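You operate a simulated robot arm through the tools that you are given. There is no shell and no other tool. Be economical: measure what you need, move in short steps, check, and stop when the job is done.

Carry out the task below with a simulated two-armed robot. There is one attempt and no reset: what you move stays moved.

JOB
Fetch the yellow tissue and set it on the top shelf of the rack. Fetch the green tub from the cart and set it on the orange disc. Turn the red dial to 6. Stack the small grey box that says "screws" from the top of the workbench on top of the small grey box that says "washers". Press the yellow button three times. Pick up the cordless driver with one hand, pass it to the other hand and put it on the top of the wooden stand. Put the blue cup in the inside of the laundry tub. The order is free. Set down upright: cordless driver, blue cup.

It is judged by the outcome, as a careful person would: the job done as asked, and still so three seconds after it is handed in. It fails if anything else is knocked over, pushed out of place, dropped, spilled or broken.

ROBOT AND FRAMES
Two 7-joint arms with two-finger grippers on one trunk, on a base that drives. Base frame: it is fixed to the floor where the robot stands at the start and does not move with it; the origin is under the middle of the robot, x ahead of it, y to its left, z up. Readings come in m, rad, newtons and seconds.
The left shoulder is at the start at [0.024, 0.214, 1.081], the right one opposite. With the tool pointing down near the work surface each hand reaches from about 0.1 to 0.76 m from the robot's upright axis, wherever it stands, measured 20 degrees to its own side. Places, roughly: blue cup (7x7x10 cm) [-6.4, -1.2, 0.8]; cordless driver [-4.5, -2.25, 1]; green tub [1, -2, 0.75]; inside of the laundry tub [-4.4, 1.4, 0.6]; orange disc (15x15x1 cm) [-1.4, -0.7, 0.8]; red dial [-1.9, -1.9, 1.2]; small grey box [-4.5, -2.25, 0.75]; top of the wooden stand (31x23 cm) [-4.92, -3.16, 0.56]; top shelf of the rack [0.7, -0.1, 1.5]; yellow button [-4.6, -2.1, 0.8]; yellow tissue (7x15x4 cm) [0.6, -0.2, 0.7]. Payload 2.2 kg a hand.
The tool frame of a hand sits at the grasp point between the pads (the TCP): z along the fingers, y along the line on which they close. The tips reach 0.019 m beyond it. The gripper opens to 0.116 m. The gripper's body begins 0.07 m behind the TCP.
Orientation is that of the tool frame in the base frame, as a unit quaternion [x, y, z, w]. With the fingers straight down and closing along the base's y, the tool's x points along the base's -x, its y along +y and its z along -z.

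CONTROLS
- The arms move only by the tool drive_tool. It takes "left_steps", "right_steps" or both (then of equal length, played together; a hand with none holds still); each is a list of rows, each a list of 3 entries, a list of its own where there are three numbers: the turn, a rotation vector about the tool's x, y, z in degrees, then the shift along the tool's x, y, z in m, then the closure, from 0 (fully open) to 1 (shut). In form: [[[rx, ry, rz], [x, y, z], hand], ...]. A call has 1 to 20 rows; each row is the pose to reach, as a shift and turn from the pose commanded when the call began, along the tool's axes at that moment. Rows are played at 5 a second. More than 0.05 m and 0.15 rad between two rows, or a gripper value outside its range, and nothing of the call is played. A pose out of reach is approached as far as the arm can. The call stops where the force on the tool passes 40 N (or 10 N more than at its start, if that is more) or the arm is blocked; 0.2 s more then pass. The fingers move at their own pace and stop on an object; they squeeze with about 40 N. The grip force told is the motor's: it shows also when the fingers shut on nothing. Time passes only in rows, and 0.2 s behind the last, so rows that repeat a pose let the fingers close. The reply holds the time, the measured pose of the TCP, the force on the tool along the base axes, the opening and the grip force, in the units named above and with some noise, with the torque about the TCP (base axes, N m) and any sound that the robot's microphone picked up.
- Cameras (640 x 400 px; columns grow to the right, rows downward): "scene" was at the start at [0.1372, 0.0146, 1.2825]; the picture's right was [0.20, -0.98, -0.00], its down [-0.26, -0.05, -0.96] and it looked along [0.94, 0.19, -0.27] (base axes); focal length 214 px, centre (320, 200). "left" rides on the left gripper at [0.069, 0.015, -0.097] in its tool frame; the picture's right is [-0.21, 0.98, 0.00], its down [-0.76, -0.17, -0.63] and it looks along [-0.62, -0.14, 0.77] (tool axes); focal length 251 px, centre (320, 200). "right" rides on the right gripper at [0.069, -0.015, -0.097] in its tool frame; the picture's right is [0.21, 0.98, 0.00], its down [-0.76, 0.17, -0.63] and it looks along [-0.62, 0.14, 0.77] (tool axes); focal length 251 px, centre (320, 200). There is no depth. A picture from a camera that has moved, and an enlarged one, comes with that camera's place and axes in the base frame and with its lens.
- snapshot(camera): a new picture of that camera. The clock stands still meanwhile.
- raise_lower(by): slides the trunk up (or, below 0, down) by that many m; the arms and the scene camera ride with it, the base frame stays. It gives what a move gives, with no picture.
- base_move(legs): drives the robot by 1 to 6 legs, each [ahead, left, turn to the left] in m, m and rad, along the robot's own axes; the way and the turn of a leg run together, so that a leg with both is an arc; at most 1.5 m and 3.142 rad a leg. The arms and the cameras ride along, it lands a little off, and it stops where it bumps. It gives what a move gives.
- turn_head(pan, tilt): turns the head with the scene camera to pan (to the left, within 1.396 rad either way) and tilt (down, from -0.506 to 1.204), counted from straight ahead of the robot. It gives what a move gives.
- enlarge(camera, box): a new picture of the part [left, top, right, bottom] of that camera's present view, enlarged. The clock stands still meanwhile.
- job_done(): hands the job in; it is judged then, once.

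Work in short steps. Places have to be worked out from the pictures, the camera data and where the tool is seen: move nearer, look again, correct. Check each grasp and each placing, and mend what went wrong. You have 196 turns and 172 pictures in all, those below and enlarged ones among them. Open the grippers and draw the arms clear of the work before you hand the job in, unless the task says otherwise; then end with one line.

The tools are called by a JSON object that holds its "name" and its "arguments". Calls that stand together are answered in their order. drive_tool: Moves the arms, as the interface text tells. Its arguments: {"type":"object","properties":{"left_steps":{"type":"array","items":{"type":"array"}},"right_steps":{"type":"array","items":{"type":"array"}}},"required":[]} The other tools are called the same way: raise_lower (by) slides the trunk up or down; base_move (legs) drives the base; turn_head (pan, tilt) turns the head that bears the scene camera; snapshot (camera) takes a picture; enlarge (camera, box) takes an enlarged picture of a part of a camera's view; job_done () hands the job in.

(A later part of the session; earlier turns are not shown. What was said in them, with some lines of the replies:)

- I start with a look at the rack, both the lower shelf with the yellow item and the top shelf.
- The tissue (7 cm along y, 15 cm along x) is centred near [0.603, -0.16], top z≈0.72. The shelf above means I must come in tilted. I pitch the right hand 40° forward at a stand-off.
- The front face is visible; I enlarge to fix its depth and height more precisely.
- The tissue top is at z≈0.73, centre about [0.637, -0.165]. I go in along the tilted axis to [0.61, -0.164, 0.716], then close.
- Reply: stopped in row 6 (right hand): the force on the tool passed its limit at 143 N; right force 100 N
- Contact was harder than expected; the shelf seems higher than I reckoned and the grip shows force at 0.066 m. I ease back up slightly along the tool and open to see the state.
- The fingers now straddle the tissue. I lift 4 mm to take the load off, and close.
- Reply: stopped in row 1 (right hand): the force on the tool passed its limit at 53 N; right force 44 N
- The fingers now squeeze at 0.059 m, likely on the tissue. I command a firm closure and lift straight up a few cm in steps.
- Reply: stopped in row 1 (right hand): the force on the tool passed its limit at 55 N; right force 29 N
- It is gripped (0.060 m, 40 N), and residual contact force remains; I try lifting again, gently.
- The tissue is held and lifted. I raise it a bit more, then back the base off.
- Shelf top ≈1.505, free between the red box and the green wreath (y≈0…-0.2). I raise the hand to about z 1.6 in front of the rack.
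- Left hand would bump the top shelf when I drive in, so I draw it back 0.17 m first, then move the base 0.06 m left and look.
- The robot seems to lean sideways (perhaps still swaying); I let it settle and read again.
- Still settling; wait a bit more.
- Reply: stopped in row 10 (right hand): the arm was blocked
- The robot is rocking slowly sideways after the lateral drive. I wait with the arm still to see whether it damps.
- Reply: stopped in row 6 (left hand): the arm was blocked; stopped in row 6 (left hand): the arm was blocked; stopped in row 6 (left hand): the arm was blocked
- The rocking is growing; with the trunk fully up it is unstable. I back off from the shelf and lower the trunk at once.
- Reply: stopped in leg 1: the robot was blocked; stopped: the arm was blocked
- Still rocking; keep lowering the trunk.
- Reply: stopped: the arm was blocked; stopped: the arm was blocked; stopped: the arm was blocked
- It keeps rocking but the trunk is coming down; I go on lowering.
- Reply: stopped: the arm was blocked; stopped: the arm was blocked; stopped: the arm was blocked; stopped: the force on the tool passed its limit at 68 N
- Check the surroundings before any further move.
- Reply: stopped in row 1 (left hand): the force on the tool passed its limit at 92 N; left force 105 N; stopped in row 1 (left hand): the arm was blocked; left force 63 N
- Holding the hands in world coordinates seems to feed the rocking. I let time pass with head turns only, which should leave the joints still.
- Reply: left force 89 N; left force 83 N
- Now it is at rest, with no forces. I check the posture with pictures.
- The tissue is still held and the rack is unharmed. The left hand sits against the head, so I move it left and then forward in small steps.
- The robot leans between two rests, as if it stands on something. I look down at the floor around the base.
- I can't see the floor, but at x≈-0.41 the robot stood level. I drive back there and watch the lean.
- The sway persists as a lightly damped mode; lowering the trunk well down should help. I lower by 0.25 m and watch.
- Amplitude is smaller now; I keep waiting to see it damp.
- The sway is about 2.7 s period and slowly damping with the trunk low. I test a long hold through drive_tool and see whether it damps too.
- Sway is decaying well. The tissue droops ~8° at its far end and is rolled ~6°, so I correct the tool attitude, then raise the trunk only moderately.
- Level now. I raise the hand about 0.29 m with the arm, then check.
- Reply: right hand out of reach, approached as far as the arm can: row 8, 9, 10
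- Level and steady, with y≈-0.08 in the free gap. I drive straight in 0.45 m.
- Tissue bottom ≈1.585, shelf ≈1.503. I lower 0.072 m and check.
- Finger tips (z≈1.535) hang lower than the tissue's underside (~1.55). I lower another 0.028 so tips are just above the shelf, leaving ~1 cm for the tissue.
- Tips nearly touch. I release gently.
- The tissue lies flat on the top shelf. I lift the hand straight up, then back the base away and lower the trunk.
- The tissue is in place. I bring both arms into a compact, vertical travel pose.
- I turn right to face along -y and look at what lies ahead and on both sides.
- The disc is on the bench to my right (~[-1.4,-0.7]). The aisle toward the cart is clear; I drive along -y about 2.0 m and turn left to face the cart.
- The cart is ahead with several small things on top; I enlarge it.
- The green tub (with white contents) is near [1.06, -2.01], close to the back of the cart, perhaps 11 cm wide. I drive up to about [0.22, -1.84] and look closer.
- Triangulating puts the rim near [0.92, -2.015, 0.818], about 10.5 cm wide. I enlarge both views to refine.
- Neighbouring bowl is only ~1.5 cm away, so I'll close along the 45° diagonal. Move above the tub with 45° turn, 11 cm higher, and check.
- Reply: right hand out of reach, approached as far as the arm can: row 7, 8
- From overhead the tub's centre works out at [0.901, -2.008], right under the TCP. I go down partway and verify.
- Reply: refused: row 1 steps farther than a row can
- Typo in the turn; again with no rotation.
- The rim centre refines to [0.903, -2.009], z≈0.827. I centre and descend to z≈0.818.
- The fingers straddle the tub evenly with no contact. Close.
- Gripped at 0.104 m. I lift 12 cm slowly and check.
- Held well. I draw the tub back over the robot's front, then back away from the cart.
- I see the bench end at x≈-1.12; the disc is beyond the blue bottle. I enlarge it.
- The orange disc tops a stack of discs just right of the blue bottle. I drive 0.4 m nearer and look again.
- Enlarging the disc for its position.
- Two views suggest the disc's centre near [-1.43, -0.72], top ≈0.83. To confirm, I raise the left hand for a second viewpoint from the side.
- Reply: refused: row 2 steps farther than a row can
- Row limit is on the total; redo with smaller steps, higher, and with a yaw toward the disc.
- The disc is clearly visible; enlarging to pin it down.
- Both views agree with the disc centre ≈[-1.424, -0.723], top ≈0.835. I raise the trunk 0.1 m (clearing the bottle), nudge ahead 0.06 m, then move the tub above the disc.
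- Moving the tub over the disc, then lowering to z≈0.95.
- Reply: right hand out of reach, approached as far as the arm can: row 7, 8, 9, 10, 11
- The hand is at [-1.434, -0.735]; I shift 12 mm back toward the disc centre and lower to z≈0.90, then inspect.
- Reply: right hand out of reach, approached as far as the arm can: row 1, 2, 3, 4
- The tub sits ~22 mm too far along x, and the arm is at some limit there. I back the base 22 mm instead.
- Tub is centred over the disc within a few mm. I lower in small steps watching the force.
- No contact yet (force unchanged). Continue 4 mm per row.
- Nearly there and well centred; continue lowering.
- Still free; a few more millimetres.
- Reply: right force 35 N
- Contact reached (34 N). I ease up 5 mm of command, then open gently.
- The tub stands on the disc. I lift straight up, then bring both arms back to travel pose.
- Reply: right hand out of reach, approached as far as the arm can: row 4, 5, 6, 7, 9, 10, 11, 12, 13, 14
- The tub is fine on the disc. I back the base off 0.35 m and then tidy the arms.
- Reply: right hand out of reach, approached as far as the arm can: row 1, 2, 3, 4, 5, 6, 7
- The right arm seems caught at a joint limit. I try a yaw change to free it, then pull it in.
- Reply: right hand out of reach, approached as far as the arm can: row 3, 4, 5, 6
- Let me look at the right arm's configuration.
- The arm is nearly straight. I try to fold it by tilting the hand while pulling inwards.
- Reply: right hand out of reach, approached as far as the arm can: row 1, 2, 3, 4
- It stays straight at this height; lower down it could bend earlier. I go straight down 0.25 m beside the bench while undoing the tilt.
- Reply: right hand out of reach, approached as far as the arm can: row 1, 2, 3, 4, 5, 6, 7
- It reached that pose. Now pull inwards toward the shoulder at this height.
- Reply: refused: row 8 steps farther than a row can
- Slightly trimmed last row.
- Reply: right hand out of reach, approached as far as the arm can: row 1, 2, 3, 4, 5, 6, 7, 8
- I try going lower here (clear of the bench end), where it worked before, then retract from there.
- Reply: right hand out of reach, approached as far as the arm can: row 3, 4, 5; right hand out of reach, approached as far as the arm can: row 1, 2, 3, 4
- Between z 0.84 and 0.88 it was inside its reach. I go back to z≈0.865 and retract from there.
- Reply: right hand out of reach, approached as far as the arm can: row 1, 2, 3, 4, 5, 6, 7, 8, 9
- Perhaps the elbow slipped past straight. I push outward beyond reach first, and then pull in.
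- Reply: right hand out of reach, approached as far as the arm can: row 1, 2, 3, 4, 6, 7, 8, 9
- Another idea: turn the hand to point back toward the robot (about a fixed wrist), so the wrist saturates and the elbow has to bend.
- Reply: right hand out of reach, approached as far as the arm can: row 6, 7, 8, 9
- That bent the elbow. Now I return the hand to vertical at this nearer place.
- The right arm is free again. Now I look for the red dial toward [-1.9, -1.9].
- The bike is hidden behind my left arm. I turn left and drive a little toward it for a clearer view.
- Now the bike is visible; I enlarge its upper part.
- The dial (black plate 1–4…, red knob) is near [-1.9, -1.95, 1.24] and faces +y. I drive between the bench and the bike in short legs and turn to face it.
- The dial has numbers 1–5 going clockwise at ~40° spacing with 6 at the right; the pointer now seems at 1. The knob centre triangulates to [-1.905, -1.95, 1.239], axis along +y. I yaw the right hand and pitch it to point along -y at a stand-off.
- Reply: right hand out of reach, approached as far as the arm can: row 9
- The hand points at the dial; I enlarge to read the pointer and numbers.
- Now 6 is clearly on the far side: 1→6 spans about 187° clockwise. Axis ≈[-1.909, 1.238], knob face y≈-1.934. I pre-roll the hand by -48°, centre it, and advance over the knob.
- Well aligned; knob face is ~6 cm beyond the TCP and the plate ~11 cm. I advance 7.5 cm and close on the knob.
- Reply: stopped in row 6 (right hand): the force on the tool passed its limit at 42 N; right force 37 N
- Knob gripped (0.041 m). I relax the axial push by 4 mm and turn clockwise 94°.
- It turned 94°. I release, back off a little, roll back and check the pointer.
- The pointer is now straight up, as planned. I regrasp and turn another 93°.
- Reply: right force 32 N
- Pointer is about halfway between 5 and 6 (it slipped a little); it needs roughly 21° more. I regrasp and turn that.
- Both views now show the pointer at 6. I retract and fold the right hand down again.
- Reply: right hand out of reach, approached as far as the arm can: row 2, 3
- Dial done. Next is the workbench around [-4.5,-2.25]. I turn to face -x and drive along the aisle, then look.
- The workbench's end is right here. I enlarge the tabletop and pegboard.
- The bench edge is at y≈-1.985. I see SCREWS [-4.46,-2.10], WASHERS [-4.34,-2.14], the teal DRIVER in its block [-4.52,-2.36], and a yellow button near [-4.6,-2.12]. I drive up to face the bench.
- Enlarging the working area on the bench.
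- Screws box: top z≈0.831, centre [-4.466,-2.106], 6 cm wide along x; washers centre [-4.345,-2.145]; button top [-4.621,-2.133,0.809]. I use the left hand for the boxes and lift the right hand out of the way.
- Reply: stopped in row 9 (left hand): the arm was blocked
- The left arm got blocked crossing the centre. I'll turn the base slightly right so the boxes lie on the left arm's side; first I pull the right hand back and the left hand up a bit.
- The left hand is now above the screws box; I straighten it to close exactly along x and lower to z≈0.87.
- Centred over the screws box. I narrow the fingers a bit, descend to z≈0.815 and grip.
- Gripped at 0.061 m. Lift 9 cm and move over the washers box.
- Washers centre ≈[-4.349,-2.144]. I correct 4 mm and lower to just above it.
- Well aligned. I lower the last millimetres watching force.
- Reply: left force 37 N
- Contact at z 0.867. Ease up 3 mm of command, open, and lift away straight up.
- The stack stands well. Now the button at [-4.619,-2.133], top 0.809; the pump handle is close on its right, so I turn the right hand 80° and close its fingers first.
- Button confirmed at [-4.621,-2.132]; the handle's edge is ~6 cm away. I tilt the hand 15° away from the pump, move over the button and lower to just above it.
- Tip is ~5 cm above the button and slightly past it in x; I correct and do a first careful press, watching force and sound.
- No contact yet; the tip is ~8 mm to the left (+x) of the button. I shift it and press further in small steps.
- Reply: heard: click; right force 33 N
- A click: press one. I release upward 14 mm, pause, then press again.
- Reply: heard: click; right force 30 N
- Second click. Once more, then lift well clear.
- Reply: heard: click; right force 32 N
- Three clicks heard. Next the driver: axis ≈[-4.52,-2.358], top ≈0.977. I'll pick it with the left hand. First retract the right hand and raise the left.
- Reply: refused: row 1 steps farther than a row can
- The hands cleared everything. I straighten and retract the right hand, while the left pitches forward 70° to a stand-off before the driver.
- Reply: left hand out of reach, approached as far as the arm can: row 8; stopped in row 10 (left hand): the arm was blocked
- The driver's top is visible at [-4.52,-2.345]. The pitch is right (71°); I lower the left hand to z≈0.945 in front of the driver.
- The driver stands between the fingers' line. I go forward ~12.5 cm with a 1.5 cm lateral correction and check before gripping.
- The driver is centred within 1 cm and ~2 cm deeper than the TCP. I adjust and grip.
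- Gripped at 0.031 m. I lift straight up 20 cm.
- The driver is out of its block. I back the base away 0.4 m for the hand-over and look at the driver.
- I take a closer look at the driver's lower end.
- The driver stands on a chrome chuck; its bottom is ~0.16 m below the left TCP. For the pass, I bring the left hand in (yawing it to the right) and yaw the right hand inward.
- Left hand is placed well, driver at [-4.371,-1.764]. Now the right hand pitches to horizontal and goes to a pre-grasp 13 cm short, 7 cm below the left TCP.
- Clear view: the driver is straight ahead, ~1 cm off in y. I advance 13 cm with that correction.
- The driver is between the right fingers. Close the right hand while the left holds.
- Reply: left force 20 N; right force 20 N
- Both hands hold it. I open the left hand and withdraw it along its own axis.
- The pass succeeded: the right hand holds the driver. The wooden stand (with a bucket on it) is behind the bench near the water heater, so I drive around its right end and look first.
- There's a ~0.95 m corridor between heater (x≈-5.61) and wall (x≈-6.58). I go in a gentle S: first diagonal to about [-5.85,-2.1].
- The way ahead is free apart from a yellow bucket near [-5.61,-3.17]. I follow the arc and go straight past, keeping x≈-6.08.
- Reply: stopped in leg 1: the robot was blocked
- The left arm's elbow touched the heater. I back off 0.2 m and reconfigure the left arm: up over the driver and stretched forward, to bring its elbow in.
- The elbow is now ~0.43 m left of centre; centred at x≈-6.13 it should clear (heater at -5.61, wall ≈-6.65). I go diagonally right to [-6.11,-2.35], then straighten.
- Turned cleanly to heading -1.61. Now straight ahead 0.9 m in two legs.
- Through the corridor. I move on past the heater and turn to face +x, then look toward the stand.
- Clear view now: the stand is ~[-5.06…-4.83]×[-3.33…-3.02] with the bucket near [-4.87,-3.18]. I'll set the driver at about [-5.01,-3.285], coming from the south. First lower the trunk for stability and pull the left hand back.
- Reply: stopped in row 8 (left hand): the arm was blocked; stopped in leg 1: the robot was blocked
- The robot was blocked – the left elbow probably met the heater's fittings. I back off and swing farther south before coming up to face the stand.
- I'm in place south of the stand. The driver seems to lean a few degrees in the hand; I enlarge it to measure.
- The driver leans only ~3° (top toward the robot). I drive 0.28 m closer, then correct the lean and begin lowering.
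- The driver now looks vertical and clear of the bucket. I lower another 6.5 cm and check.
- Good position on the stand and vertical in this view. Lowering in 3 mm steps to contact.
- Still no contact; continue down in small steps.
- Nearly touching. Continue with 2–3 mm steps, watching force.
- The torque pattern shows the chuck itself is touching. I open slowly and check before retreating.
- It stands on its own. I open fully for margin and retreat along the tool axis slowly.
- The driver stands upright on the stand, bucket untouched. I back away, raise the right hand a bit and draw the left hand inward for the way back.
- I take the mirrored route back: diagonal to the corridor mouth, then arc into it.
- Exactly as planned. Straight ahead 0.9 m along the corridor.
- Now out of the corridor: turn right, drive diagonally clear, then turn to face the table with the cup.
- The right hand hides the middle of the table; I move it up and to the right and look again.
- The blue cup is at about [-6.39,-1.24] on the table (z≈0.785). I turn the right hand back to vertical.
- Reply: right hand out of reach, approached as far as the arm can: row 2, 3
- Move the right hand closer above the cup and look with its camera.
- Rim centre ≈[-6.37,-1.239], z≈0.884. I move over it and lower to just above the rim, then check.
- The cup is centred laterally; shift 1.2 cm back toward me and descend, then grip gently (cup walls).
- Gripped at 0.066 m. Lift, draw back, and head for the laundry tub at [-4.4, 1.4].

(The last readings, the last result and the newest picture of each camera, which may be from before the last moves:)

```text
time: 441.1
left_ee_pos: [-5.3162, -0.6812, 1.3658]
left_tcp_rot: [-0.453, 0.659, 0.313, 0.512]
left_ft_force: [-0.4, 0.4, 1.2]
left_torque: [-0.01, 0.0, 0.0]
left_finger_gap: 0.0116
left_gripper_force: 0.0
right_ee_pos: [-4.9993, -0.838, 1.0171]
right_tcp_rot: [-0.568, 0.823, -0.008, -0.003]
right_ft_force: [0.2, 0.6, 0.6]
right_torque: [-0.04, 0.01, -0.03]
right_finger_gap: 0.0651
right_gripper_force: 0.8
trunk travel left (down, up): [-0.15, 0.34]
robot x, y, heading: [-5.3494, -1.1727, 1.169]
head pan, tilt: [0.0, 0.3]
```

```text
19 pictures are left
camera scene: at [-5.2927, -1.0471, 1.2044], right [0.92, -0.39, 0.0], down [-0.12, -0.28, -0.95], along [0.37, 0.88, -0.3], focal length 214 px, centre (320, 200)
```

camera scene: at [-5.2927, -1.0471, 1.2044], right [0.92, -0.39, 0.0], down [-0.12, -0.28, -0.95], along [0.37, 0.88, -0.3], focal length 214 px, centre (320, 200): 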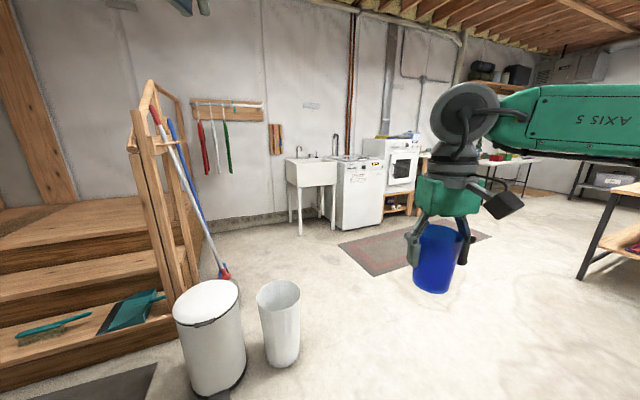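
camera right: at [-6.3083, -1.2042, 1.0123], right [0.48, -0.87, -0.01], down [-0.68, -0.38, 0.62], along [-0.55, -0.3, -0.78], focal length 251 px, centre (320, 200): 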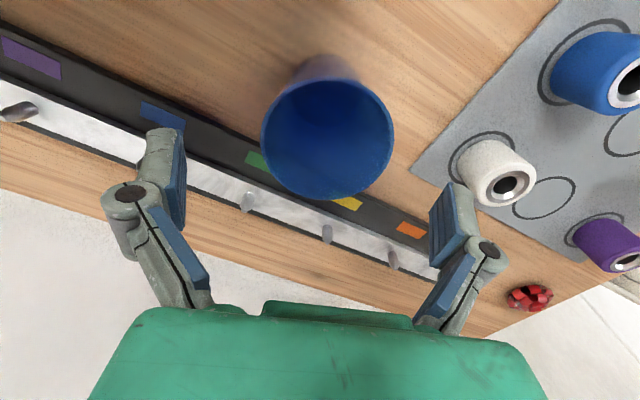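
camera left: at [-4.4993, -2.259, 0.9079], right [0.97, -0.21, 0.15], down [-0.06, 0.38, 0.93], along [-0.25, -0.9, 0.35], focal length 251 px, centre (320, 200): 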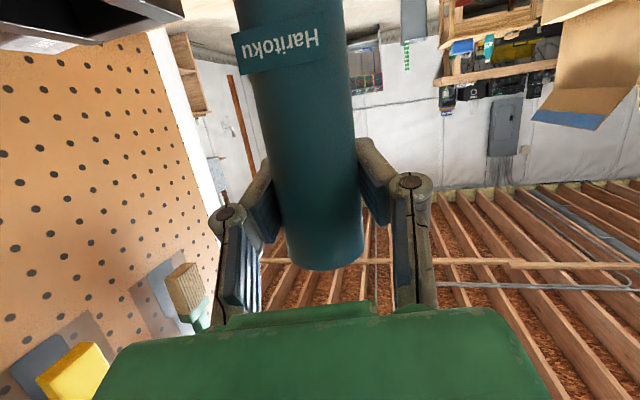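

The cup's grip went slack (closure target just reached), so I tighten it right away. The laundry tub (white sink) is visible at ~[-4.35,1.35].

{"name": "drive_tool", "arguments": {"right_steps": [[[0, 0, 0], [0, 0, 0], 0.55], [[0, 0, 0], [0, 0, 0], 0.6], [[0, 0, 0], [0, 0, 0], 0.6]]}}

{"name": "base_move", "arguments": {"legs": [[0, 0, -0.24], [1.34, 0, 0], [0, 0, 0.64], [0.45, 0, 0]]}}

{"name": "turn_head", "arguments": {"pan": -0.1, "tilt": 0.45}}

{"name": "snapshot", "arguments": {"camera": "scene"}}

```text
time: 441.9
left_ee_pos: [-5.3155, -0.68, 1.3666]
left_tcp_rot: [-0.453, 0.66, 0.312, 0.512]
left_ft_force: [0.7, -0.1, 0.5]
left_torque: [-0.01, 0.02, 0.01]
left_finger_gap: 0.0116
left_gripper_force: 0.2
right_ee_pos: [-4.9999, -0.8355, 1.0177]
right_tcp_rot: [-0.567, 0.824, -0.007, -0.001]
right_ft_force: [-0.4, -0.2, -0.1]
right_torque: [0.02, 0.04, 0.01]
right_finger_gap: 0.063
right_gripper_force: 40.2
trunk travel left (down, up): [-0.15, 0.34]
robot x, y, heading: [-5.3479, -1.1711, 1.167]
head pan, tilt: [0.0, 0.3]
```

```text
time: 453.6
left_ee_pos: [-4.7029, 0.8099, 1.3666]
left_tcp_rot: [0.578, -0.553, -0.411, -0.437]
left_ft_force: [-0.3, 0.3, 0.6]
left_torque: [-0.01, -0.01, -0.01]
left_finger_gap: 0.0116
left_gripper_force: 0.1
right_ee_pos: [-4.3479, 0.7922, 1.0168]
right_tcp_rot: [0.723, -0.691, 0.008, 0.001]
right_ft_force: [-0.2, -1.3, -1.3]
right_torque: [-0.01, -0.01, 0.01]
right_finger_gap: 0.0626
right_gripper_force: 39.8
trunk travel left (down, up): [-0.15, 0.34]
robot x, y, heading: [-4.5345, 0.3453, 1.579]
head pan, tilt: [0.0, 0.3]
```

```text
time: 454.3
left_ee_pos: [-4.7019, 0.8059, 1.3675]
left_tcp_rot: [0.577, -0.553, -0.411, -0.438]
left_ft_force: [-0.7, 0.0, 0.3]
left_torque: [0.02, -0.01, 0.03]
left_finger_gap: 0.0116
left_gripper_force: 0.1
right_ee_pos: [-4.3481, 0.7894, 1.019]
right_tcp_rot: [0.723, -0.691, 0.007, -0.001]
right_ft_force: [0.4, -0.3, -1.4]
right_torque: [0.0, -0.01, -0.01]
right_finger_gap: 0.0628
right_gripper_force: 40.5
trunk travel left (down, up): [-0.15, 0.34]
robot x, y, heading: [-4.5392, 0.3469, 1.579]
head pan, tilt: [-0.099, 0.45]
```

```text
18 pictures are left
camera scene: at [-4.5253, 0.479, 1.1906], right [1.0, -0.09, 0.0], down [-0.04, -0.44, -0.9], along [0.08, 0.9, -0.44], focal length 214 px, centre (320, 200)
```

scene: 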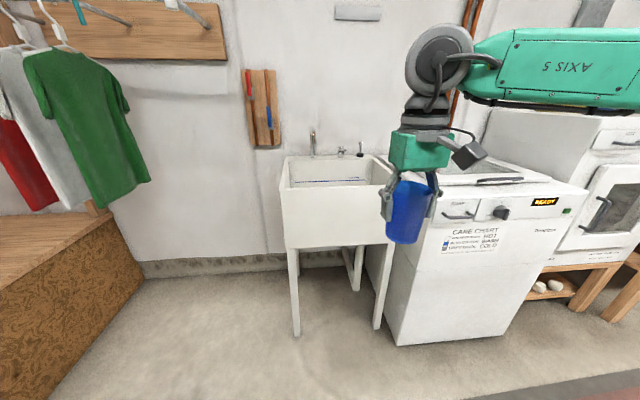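

The sink spans about x -4.6…-4.1, y 1.2…1.65, rim z≈0.89. I drive 0.5 m closer and look inside.

{"name": "base_move", "arguments": {"legs": [[0.5, 0, 0]]}}

{"name": "turn_head", "arguments": {"pan": -0.15, "tilt": 0.8}}

{"name": "snapshot", "arguments": {"camera": "scene"}}

```text
time: 457.2
left_ee_pos: [-4.7079, 1.3013, 1.367]
left_tcp_rot: [0.579, -0.552, -0.411, -0.438]
left_ft_force: [-0.4, -0.2, 0.2]
left_torque: [0.02, 0.03, 0.0]
left_finger_gap: 0.0117
left_gripper_force: 0.1
right_ee_pos: [-4.3545, 1.2856, 1.0183]
right_tcp_rot: [0.724, -0.689, 0.008, 0.0]
right_ft_force: [0.3, 0.4, -1.2]
right_torque: [0.0, 0.02, 0.01]
right_finger_gap: 0.0627
right_gripper_force: 40.2
trunk travel left (down, up): [-0.15, 0.34]
robot x, y, heading: [-4.5397, 0.8411, 1.581]
head pan, tilt: [-0.099, 0.45]
```

```text
time: 458.0
left_ee_pos: [-4.7074, 1.2966, 1.3684]
left_tcp_rot: [0.578, -0.55, -0.414, -0.438]
left_ft_force: [-0.1, 0.3, 0.8]
left_torque: [0.02, -0.03, -0.02]
left_finger_gap: 0.0116
left_gripper_force: 0.0
right_ee_pos: [-4.3552, 1.2823, 1.0197]
right_tcp_rot: [0.725, -0.689, 0.006, -0.002]
right_ft_force: [-0.2, 0.7, -0.3]
right_torque: [0.01, 0.04, -0.01]
right_finger_gap: 0.0628
right_gripper_force: 39.7
trunk travel left (down, up): [-0.15, 0.34]
robot x, y, heading: [-4.5403, 0.8422, 1.582]
head pan, tilt: [-0.15, 0.799]
```

```text
17 pictures are left
camera scene: at [-4.5268, 0.9613, 1.1602], right [0.99, -0.14, 0.0], down [-0.1, -0.71, -0.7], along [0.1, 0.69, -0.72], focal length 214 px, centre (320, 200)
```

scene: 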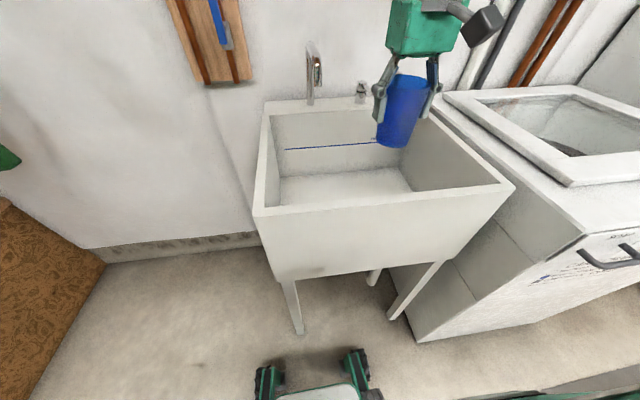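

The sink is empty and clear. I move the cup over its middle and lower it inside.

{"name": "drive_tool", "arguments": {"right_steps": [[[0, 0, 0], [-0.04, 0.002, 0], 0.6], [[0, 0, 0], [-0.08, 0.004, 0], 0.6], [[0, 0, 0], [-0.12, 0.006, 0], 0.6], [[0, 0, 0], [-0.1386, 0.008, 0.02], 0.6], [[0, 0, 0], [-0.1386, 0.008, 0.06], 0.6], [[0, 0, 0], [-0.1386, 0.008, 0.1], 0.6], [[0, 0, 0], [-0.1386, 0.008, 0.14], 0.6], [[0, 0, 0], [-0.1386, 0.008, 0.18], 0.6], [[0, 0, 0], [-0.1386, 0.008, 0.22], 0.6], [[0, 0, 0], [-0.1386, 0.008, 0.26], 0.6], [[0, 0, 0], [-0.1386, 0.008, 0.28], 0.6]]}}

{"name": "enlarge", "arguments": {"camera": "scene", "box": [230, 60, 540, 240]}}

```text
time: 460.4
left_ee_pos: [-4.7088, 1.2974, 1.3681]
left_tcp_rot: [0.578, -0.551, -0.412, -0.438]
left_ft_force: [-0.1, 0.2, -0.5]
left_torque: [-0.01, -0.01, 0.01]
left_finger_gap: 0.0114
left_gripper_force: 0.0
right_ee_pos: [-4.367, 1.4189, 0.7368]
right_tcp_rot: [0.724, -0.69, 0.006, -0.001]
right_ft_force: [0.2, 0.5, -0.6]
right_torque: [0.02, 0.0, -0.01]
right_finger_gap: 0.0626
right_gripper_force: 39.6
trunk travel left (down, up): [-0.15, 0.34]
robot x, y, heading: [-4.5377, 0.84, 1.58]
head pan, tilt: [-0.15, 0.799]
```

```text
2.06 times, centred on (385, 150) of scene
camera zoom: at [-4.5271, 0.9624, 1.16], right [0.99, -0.14, 0.0], down [-0.1, -0.71, -0.69], along [0.1, 0.69, -0.72], focal length 443 px, centre (186, 303)
```

zoom: 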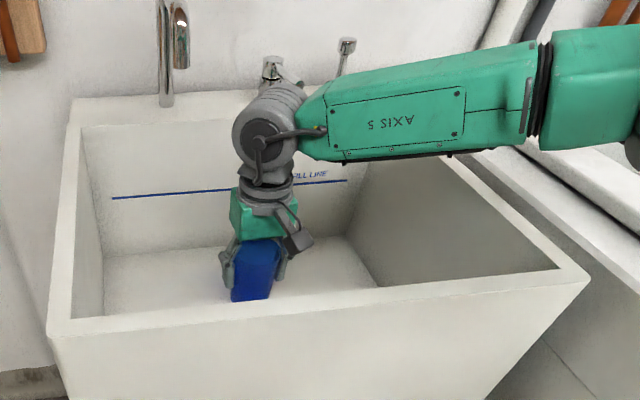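

Inside the sink, clear of the rim. Lower further slowly until contact.

{"name": "drive_tool", "arguments": {"right_steps": [[[0, 0, 0], [0, 0, 0.012], 0.6], [[0, 0, 0], [0, 0, 0.024], 0.6], [[0, 0, 0], [0, 0, 0.034], 0.6], [[0, 0, 0], [0, 0, 0.034], 0.6]]}}

```text
time: 461.4
left_ee_pos: [-4.7086, 1.2982, 1.3692]
left_tcp_rot: [0.577, -0.552, -0.412, -0.439]
left_ft_force: [-0.8, 0.2, -0.1]
left_torque: [-0.02, 0.02, -0.01]
left_finger_gap: 0.0117
left_gripper_force: 0.0
right_ee_pos: [-4.3666, 1.4174, 0.7048]
right_tcp_rot: [0.724, -0.69, 0.006, -0.002]
right_ft_force: [-0.2, -0.1, -0.8]
right_torque: [0.01, 0.03, 0.0]
right_finger_gap: 0.0626
right_gripper_force: 39.7
trunk travel left (down, up): [-0.15, 0.34]
robot x, y, heading: [-4.5405, 0.8436, 1.582]
head pan, tilt: [-0.15, 0.799]
```

{"name": "drive_tool", "arguments": {"right_steps": [[[0, 0, 0], [0, 0, 0.008], 0.6], [[0, 0, 0], [0, 0, 0.014], 0.6], [[0, 0, 0], [0, 0, 0.02], 0.6], [[0, 0, 0], [0, 0, 0.024], 0.6], [[0, 0, 0], [0, 0, 0.024], 0.6]]}}

{"name": "enlarge", "arguments": {"camera": "scene", "box": [260, 110, 420, 220]}}

```text
time: 462.2
left_ee_pos: [-4.709, 1.2964, 1.3677]
left_tcp_rot: [0.578, -0.551, -0.412, -0.438]
left_ft_force: [0.6, 0.2, -0.1]
left_torque: [0.04, 0.0, 0.0]
left_finger_gap: 0.0116
left_gripper_force: 0.1
right_ee_pos: [-4.3687, 1.4215, 0.6964]
right_tcp_rot: [0.723, -0.69, 0.0, -0.004]
right_ft_force: [1.4, -6.2, 20.9]
right_torque: [-0.3, -0.05, -0.06]
right_finger_gap: 0.0623
right_gripper_force: 40.1
trunk travel left (down, up): [-0.15, 0.34]
robot x, y, heading: [-4.5434, 0.838, 1.581]
head pan, tilt: [-0.15, 0.799]
stopped in row 3 (right hand): the force on the tool passed its limit at 51 N (the readings are from after the stop); the commanded pose is now the measured one
```

```text
3.64 times, centred on (340, 165) of scene
camera zoom: at [-4.5282, 0.9602, 1.1604], right [0.99, -0.14, 0.0], down [-0.1, -0.71, -0.7], along [0.1, 0.69, -0.72], focal length 780 px, centre (247, 327)
```

zoom: 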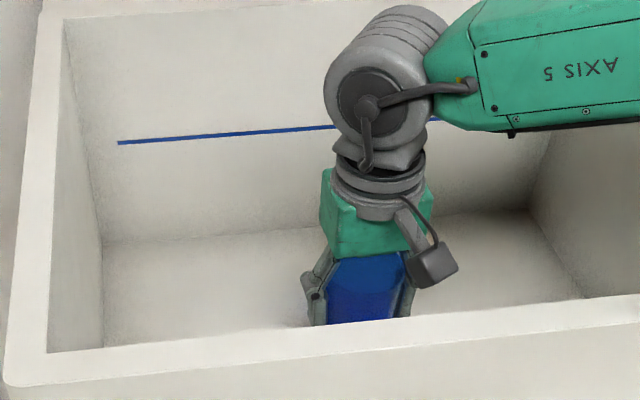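

Contact with the sink bottom. I relax 3 mm and open.

{"name": "drive_tool", "arguments": {"right_steps": [[[0, 0, 0], [0, 0, -0.003], 0.6], [[0, 0, 0], [0, 0, -0.003], 0.5], [[0, 0, 0], [0, 0, -0.003], 0.4], [[0, 0, 0], [0, 0, -0.003], 0.2], [[0, 0, 0], [0, 0, -0.003], 0.05], [[0, 0, 0], [0, 0, -0.003], 0.05]]}}

{"name": "snapshot", "arguments": {"camera": "right"}}

```text
time: 463.6
left_ee_pos: [-4.7077, 1.2962, 1.3686]
left_tcp_rot: [0.578, -0.551, -0.413, -0.439]
left_ft_force: [0.3, 0.5, 0.1]
left_torque: [-0.02, -0.05, 0.02]
left_finger_gap: 0.0115
left_gripper_force: 0.0
right_ee_pos: [-4.3665, 1.4207, 0.6975]
right_tcp_rot: [0.724, -0.69, 0.001, -0.004]
right_ft_force: [-0.6, 0.5, 0.1]
right_torque: [0.01, -0.04, 0.0]
right_finger_gap: 0.1104
right_gripper_force: 0.1
trunk travel left (down, up): [-0.15, 0.34]
robot x, y, heading: [-4.5407, 0.8419, 1.581]
head pan, tilt: [-0.15, 0.799]
```

```text
14 pictures are left
camera right: at [-4.3477, 1.3519, 0.7938], right [-0.97, -0.26, -0.01], down [-0.21, 0.75, 0.63], along [-0.16, 0.61, -0.77], focal length 251 px, centre (320, 200)
```

right: 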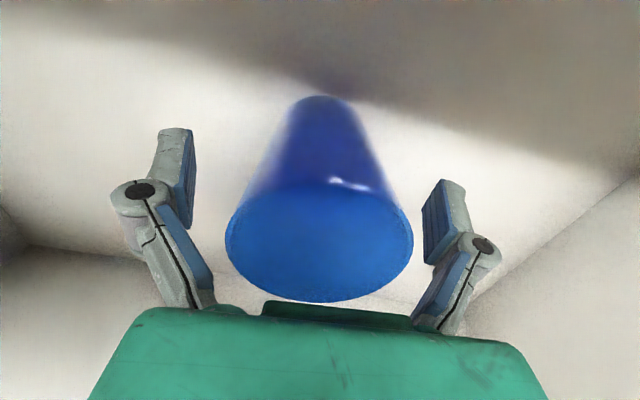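

The cup stands upright, free of the fingers. I lift straight out and back away.

{"name": "drive_tool", "arguments": {"right_steps": [[[0, 0, 0], [0, 0, -0.02], 0.0], [[0, 0, 0], [0, 0, -0.05], 0.0], [[0, 0, 0], [0, 0, -0.09], 0.0], [[0, 0, 0], [0, 0, -0.13], 0.0], [[0, 0, 0], [0, 0, -0.17], 0.0], [[0, 0, 0], [0, 0, -0.21], 0.0], [[0, 0, 0], [0, 0, -0.25], 0.0], [[0, 0, 0], [0, 0, -0.29], 0.0], [[0, 0, 0], [0, 0, -0.33], 0.0]]}}

{"name": "base_move", "arguments": {"legs": [[-0.5, 0, 0]]}}

{"name": "turn_head", "arguments": {"pan": -0.15, "tilt": 0.5}}

{"name": "snapshot", "arguments": {"camera": "scene"}}

{"name": "snapshot", "arguments": {"camera": "right"}}

```text
time: 465.6
left_ee_pos: [-4.7088, 1.2954, 1.3691]
left_tcp_rot: [0.578, -0.551, -0.412, -0.439]
left_ft_force: [0.2, -0.7, -0.2]
left_torque: [-0.01, -0.04, 0.02]
left_finger_gap: 0.0115
left_gripper_force: 0.0
right_ee_pos: [-4.3691, 1.419, 1.0284]
right_tcp_rot: [0.724, -0.69, 0.001, -0.004]
right_ft_force: [0.1, -0.4, 0.0]
right_torque: [0.02, 0.0, -0.03]
right_finger_gap: 0.116
right_gripper_force: 0.0
trunk travel left (down, up): [-0.15, 0.34]
robot x, y, heading: [-4.5444, 0.8427, 1.581]
head pan, tilt: [-0.15, 0.799]
```

```text
time: 468.5
left_ee_pos: [-4.701, 0.7973, 1.3685]
left_tcp_rot: [0.577, -0.552, -0.412, -0.439]
left_ft_force: [-0.7, 0.2, 0.7]
left_torque: [-0.03, 0.01, 0.0]
left_finger_gap: 0.0116
left_gripper_force: 0.1
right_ee_pos: [-4.3621, 0.9195, 1.0277]
right_tcp_rot: [0.722, -0.692, 0.001, -0.004]
right_ft_force: [0.1, -0.2, 0.2]
right_torque: [0.01, 0.03, 0.01]
right_finger_gap: 0.1159
right_gripper_force: 0.2
trunk travel left (down, up): [-0.15, 0.34]
robot x, y, heading: [-4.5331, 0.3404, 1.574]
head pan, tilt: [-0.15, 0.799]
```

```text
time: 469.3
left_ee_pos: [-4.7029, 0.7936, 1.3699]
left_tcp_rot: [0.576, -0.552, -0.412, -0.441]
left_ft_force: [0.3, 1.1, -0.1]
left_torque: [-0.03, 0.0, 0.01]
left_finger_gap: 0.0116
left_gripper_force: 0.0
right_ee_pos: [-4.3614, 0.917, 1.0302]
right_tcp_rot: [0.721, -0.692, 0.001, -0.005]
right_ft_force: [0.7, -0.2, 0.1]
right_torque: [0.02, -0.02, -0.03]
right_finger_gap: 0.1159
right_gripper_force: 0.0
trunk travel left (down, up): [-0.15, 0.34]
robot x, y, heading: [-4.5373, 0.34, 1.572]
head pan, tilt: [-0.15, 0.499]
```

```text
13 pictures are left
camera scene: at [-4.5214, 0.4728, 1.1859], right [0.99, -0.14, 0.0], down [-0.07, -0.48, -0.88], along [0.13, 0.87, -0.48], focal length 214 px, centre (320, 200)
```

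scene: 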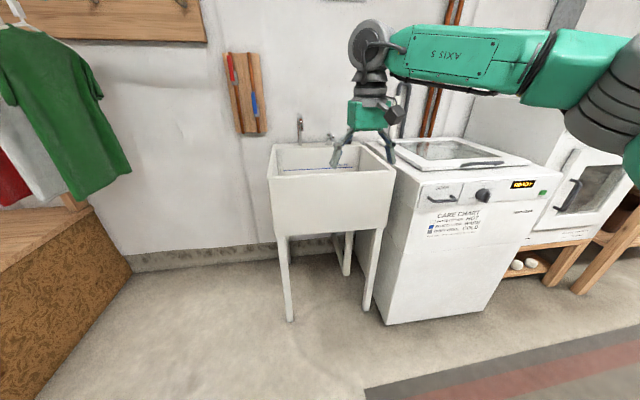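

```text
12 pictures are left
camera right: at [-4.3436, 0.848, 1.1259], right [-0.97, -0.26, -0.01], down [-0.2, 0.75, 0.64], along [-0.16, 0.62, -0.77], focal length 251 px, centre (320, 200)
```

right: 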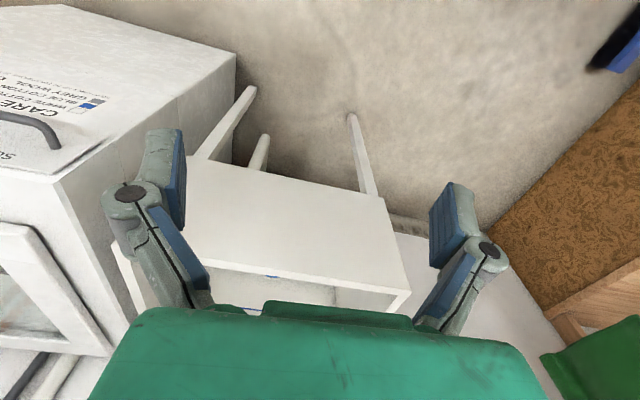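

Cup placed, and nothing around is disturbed. I open the left gripper as well, then hand in.

{"name": "drive_tool", "arguments": {"left_steps": [[[0, 0, 0], [0, 0, 0], 0.4], [[0, 0, 0], [0, 0, 0], 0], [[0, 0, 0], [0, 0, 0], 0], [[0, 0, 0], [0, 0, 0], 0]]}}

{"name": "job_done", "arguments": {}}

```text
time: 470.3
left_ee_pos: [-4.7021, 0.7946, 1.3706]
left_tcp_rot: [0.576, -0.552, -0.412, -0.44]
left_ft_force: [-0.5, -0.2, 0.4]
left_torque: [-0.01, 0.0, -0.02]
left_finger_gap: 0.1163
left_gripper_force: 0.0
right_ee_pos: [-4.3626, 0.9163, 1.0299]
right_tcp_rot: [0.721, -0.692, 0.0, -0.005]
right_ft_force: [-0.6, -0.6, 0.7]
right_torque: [0.0, 0.01, 0.01]
right_finger_gap: 0.1162
right_gripper_force: 0.0
trunk travel left (down, up): [-0.15, 0.34]
robot x, y, heading: [-4.5368, 0.3419, 1.576]
head pan, tilt: [-0.15, 0.499]
```

```text
The job is handed in.
```

All seven tasks are done and the job is handed in; each was checked in pictures, clicks or contact force when it was done, but not looked at again just before handing in.
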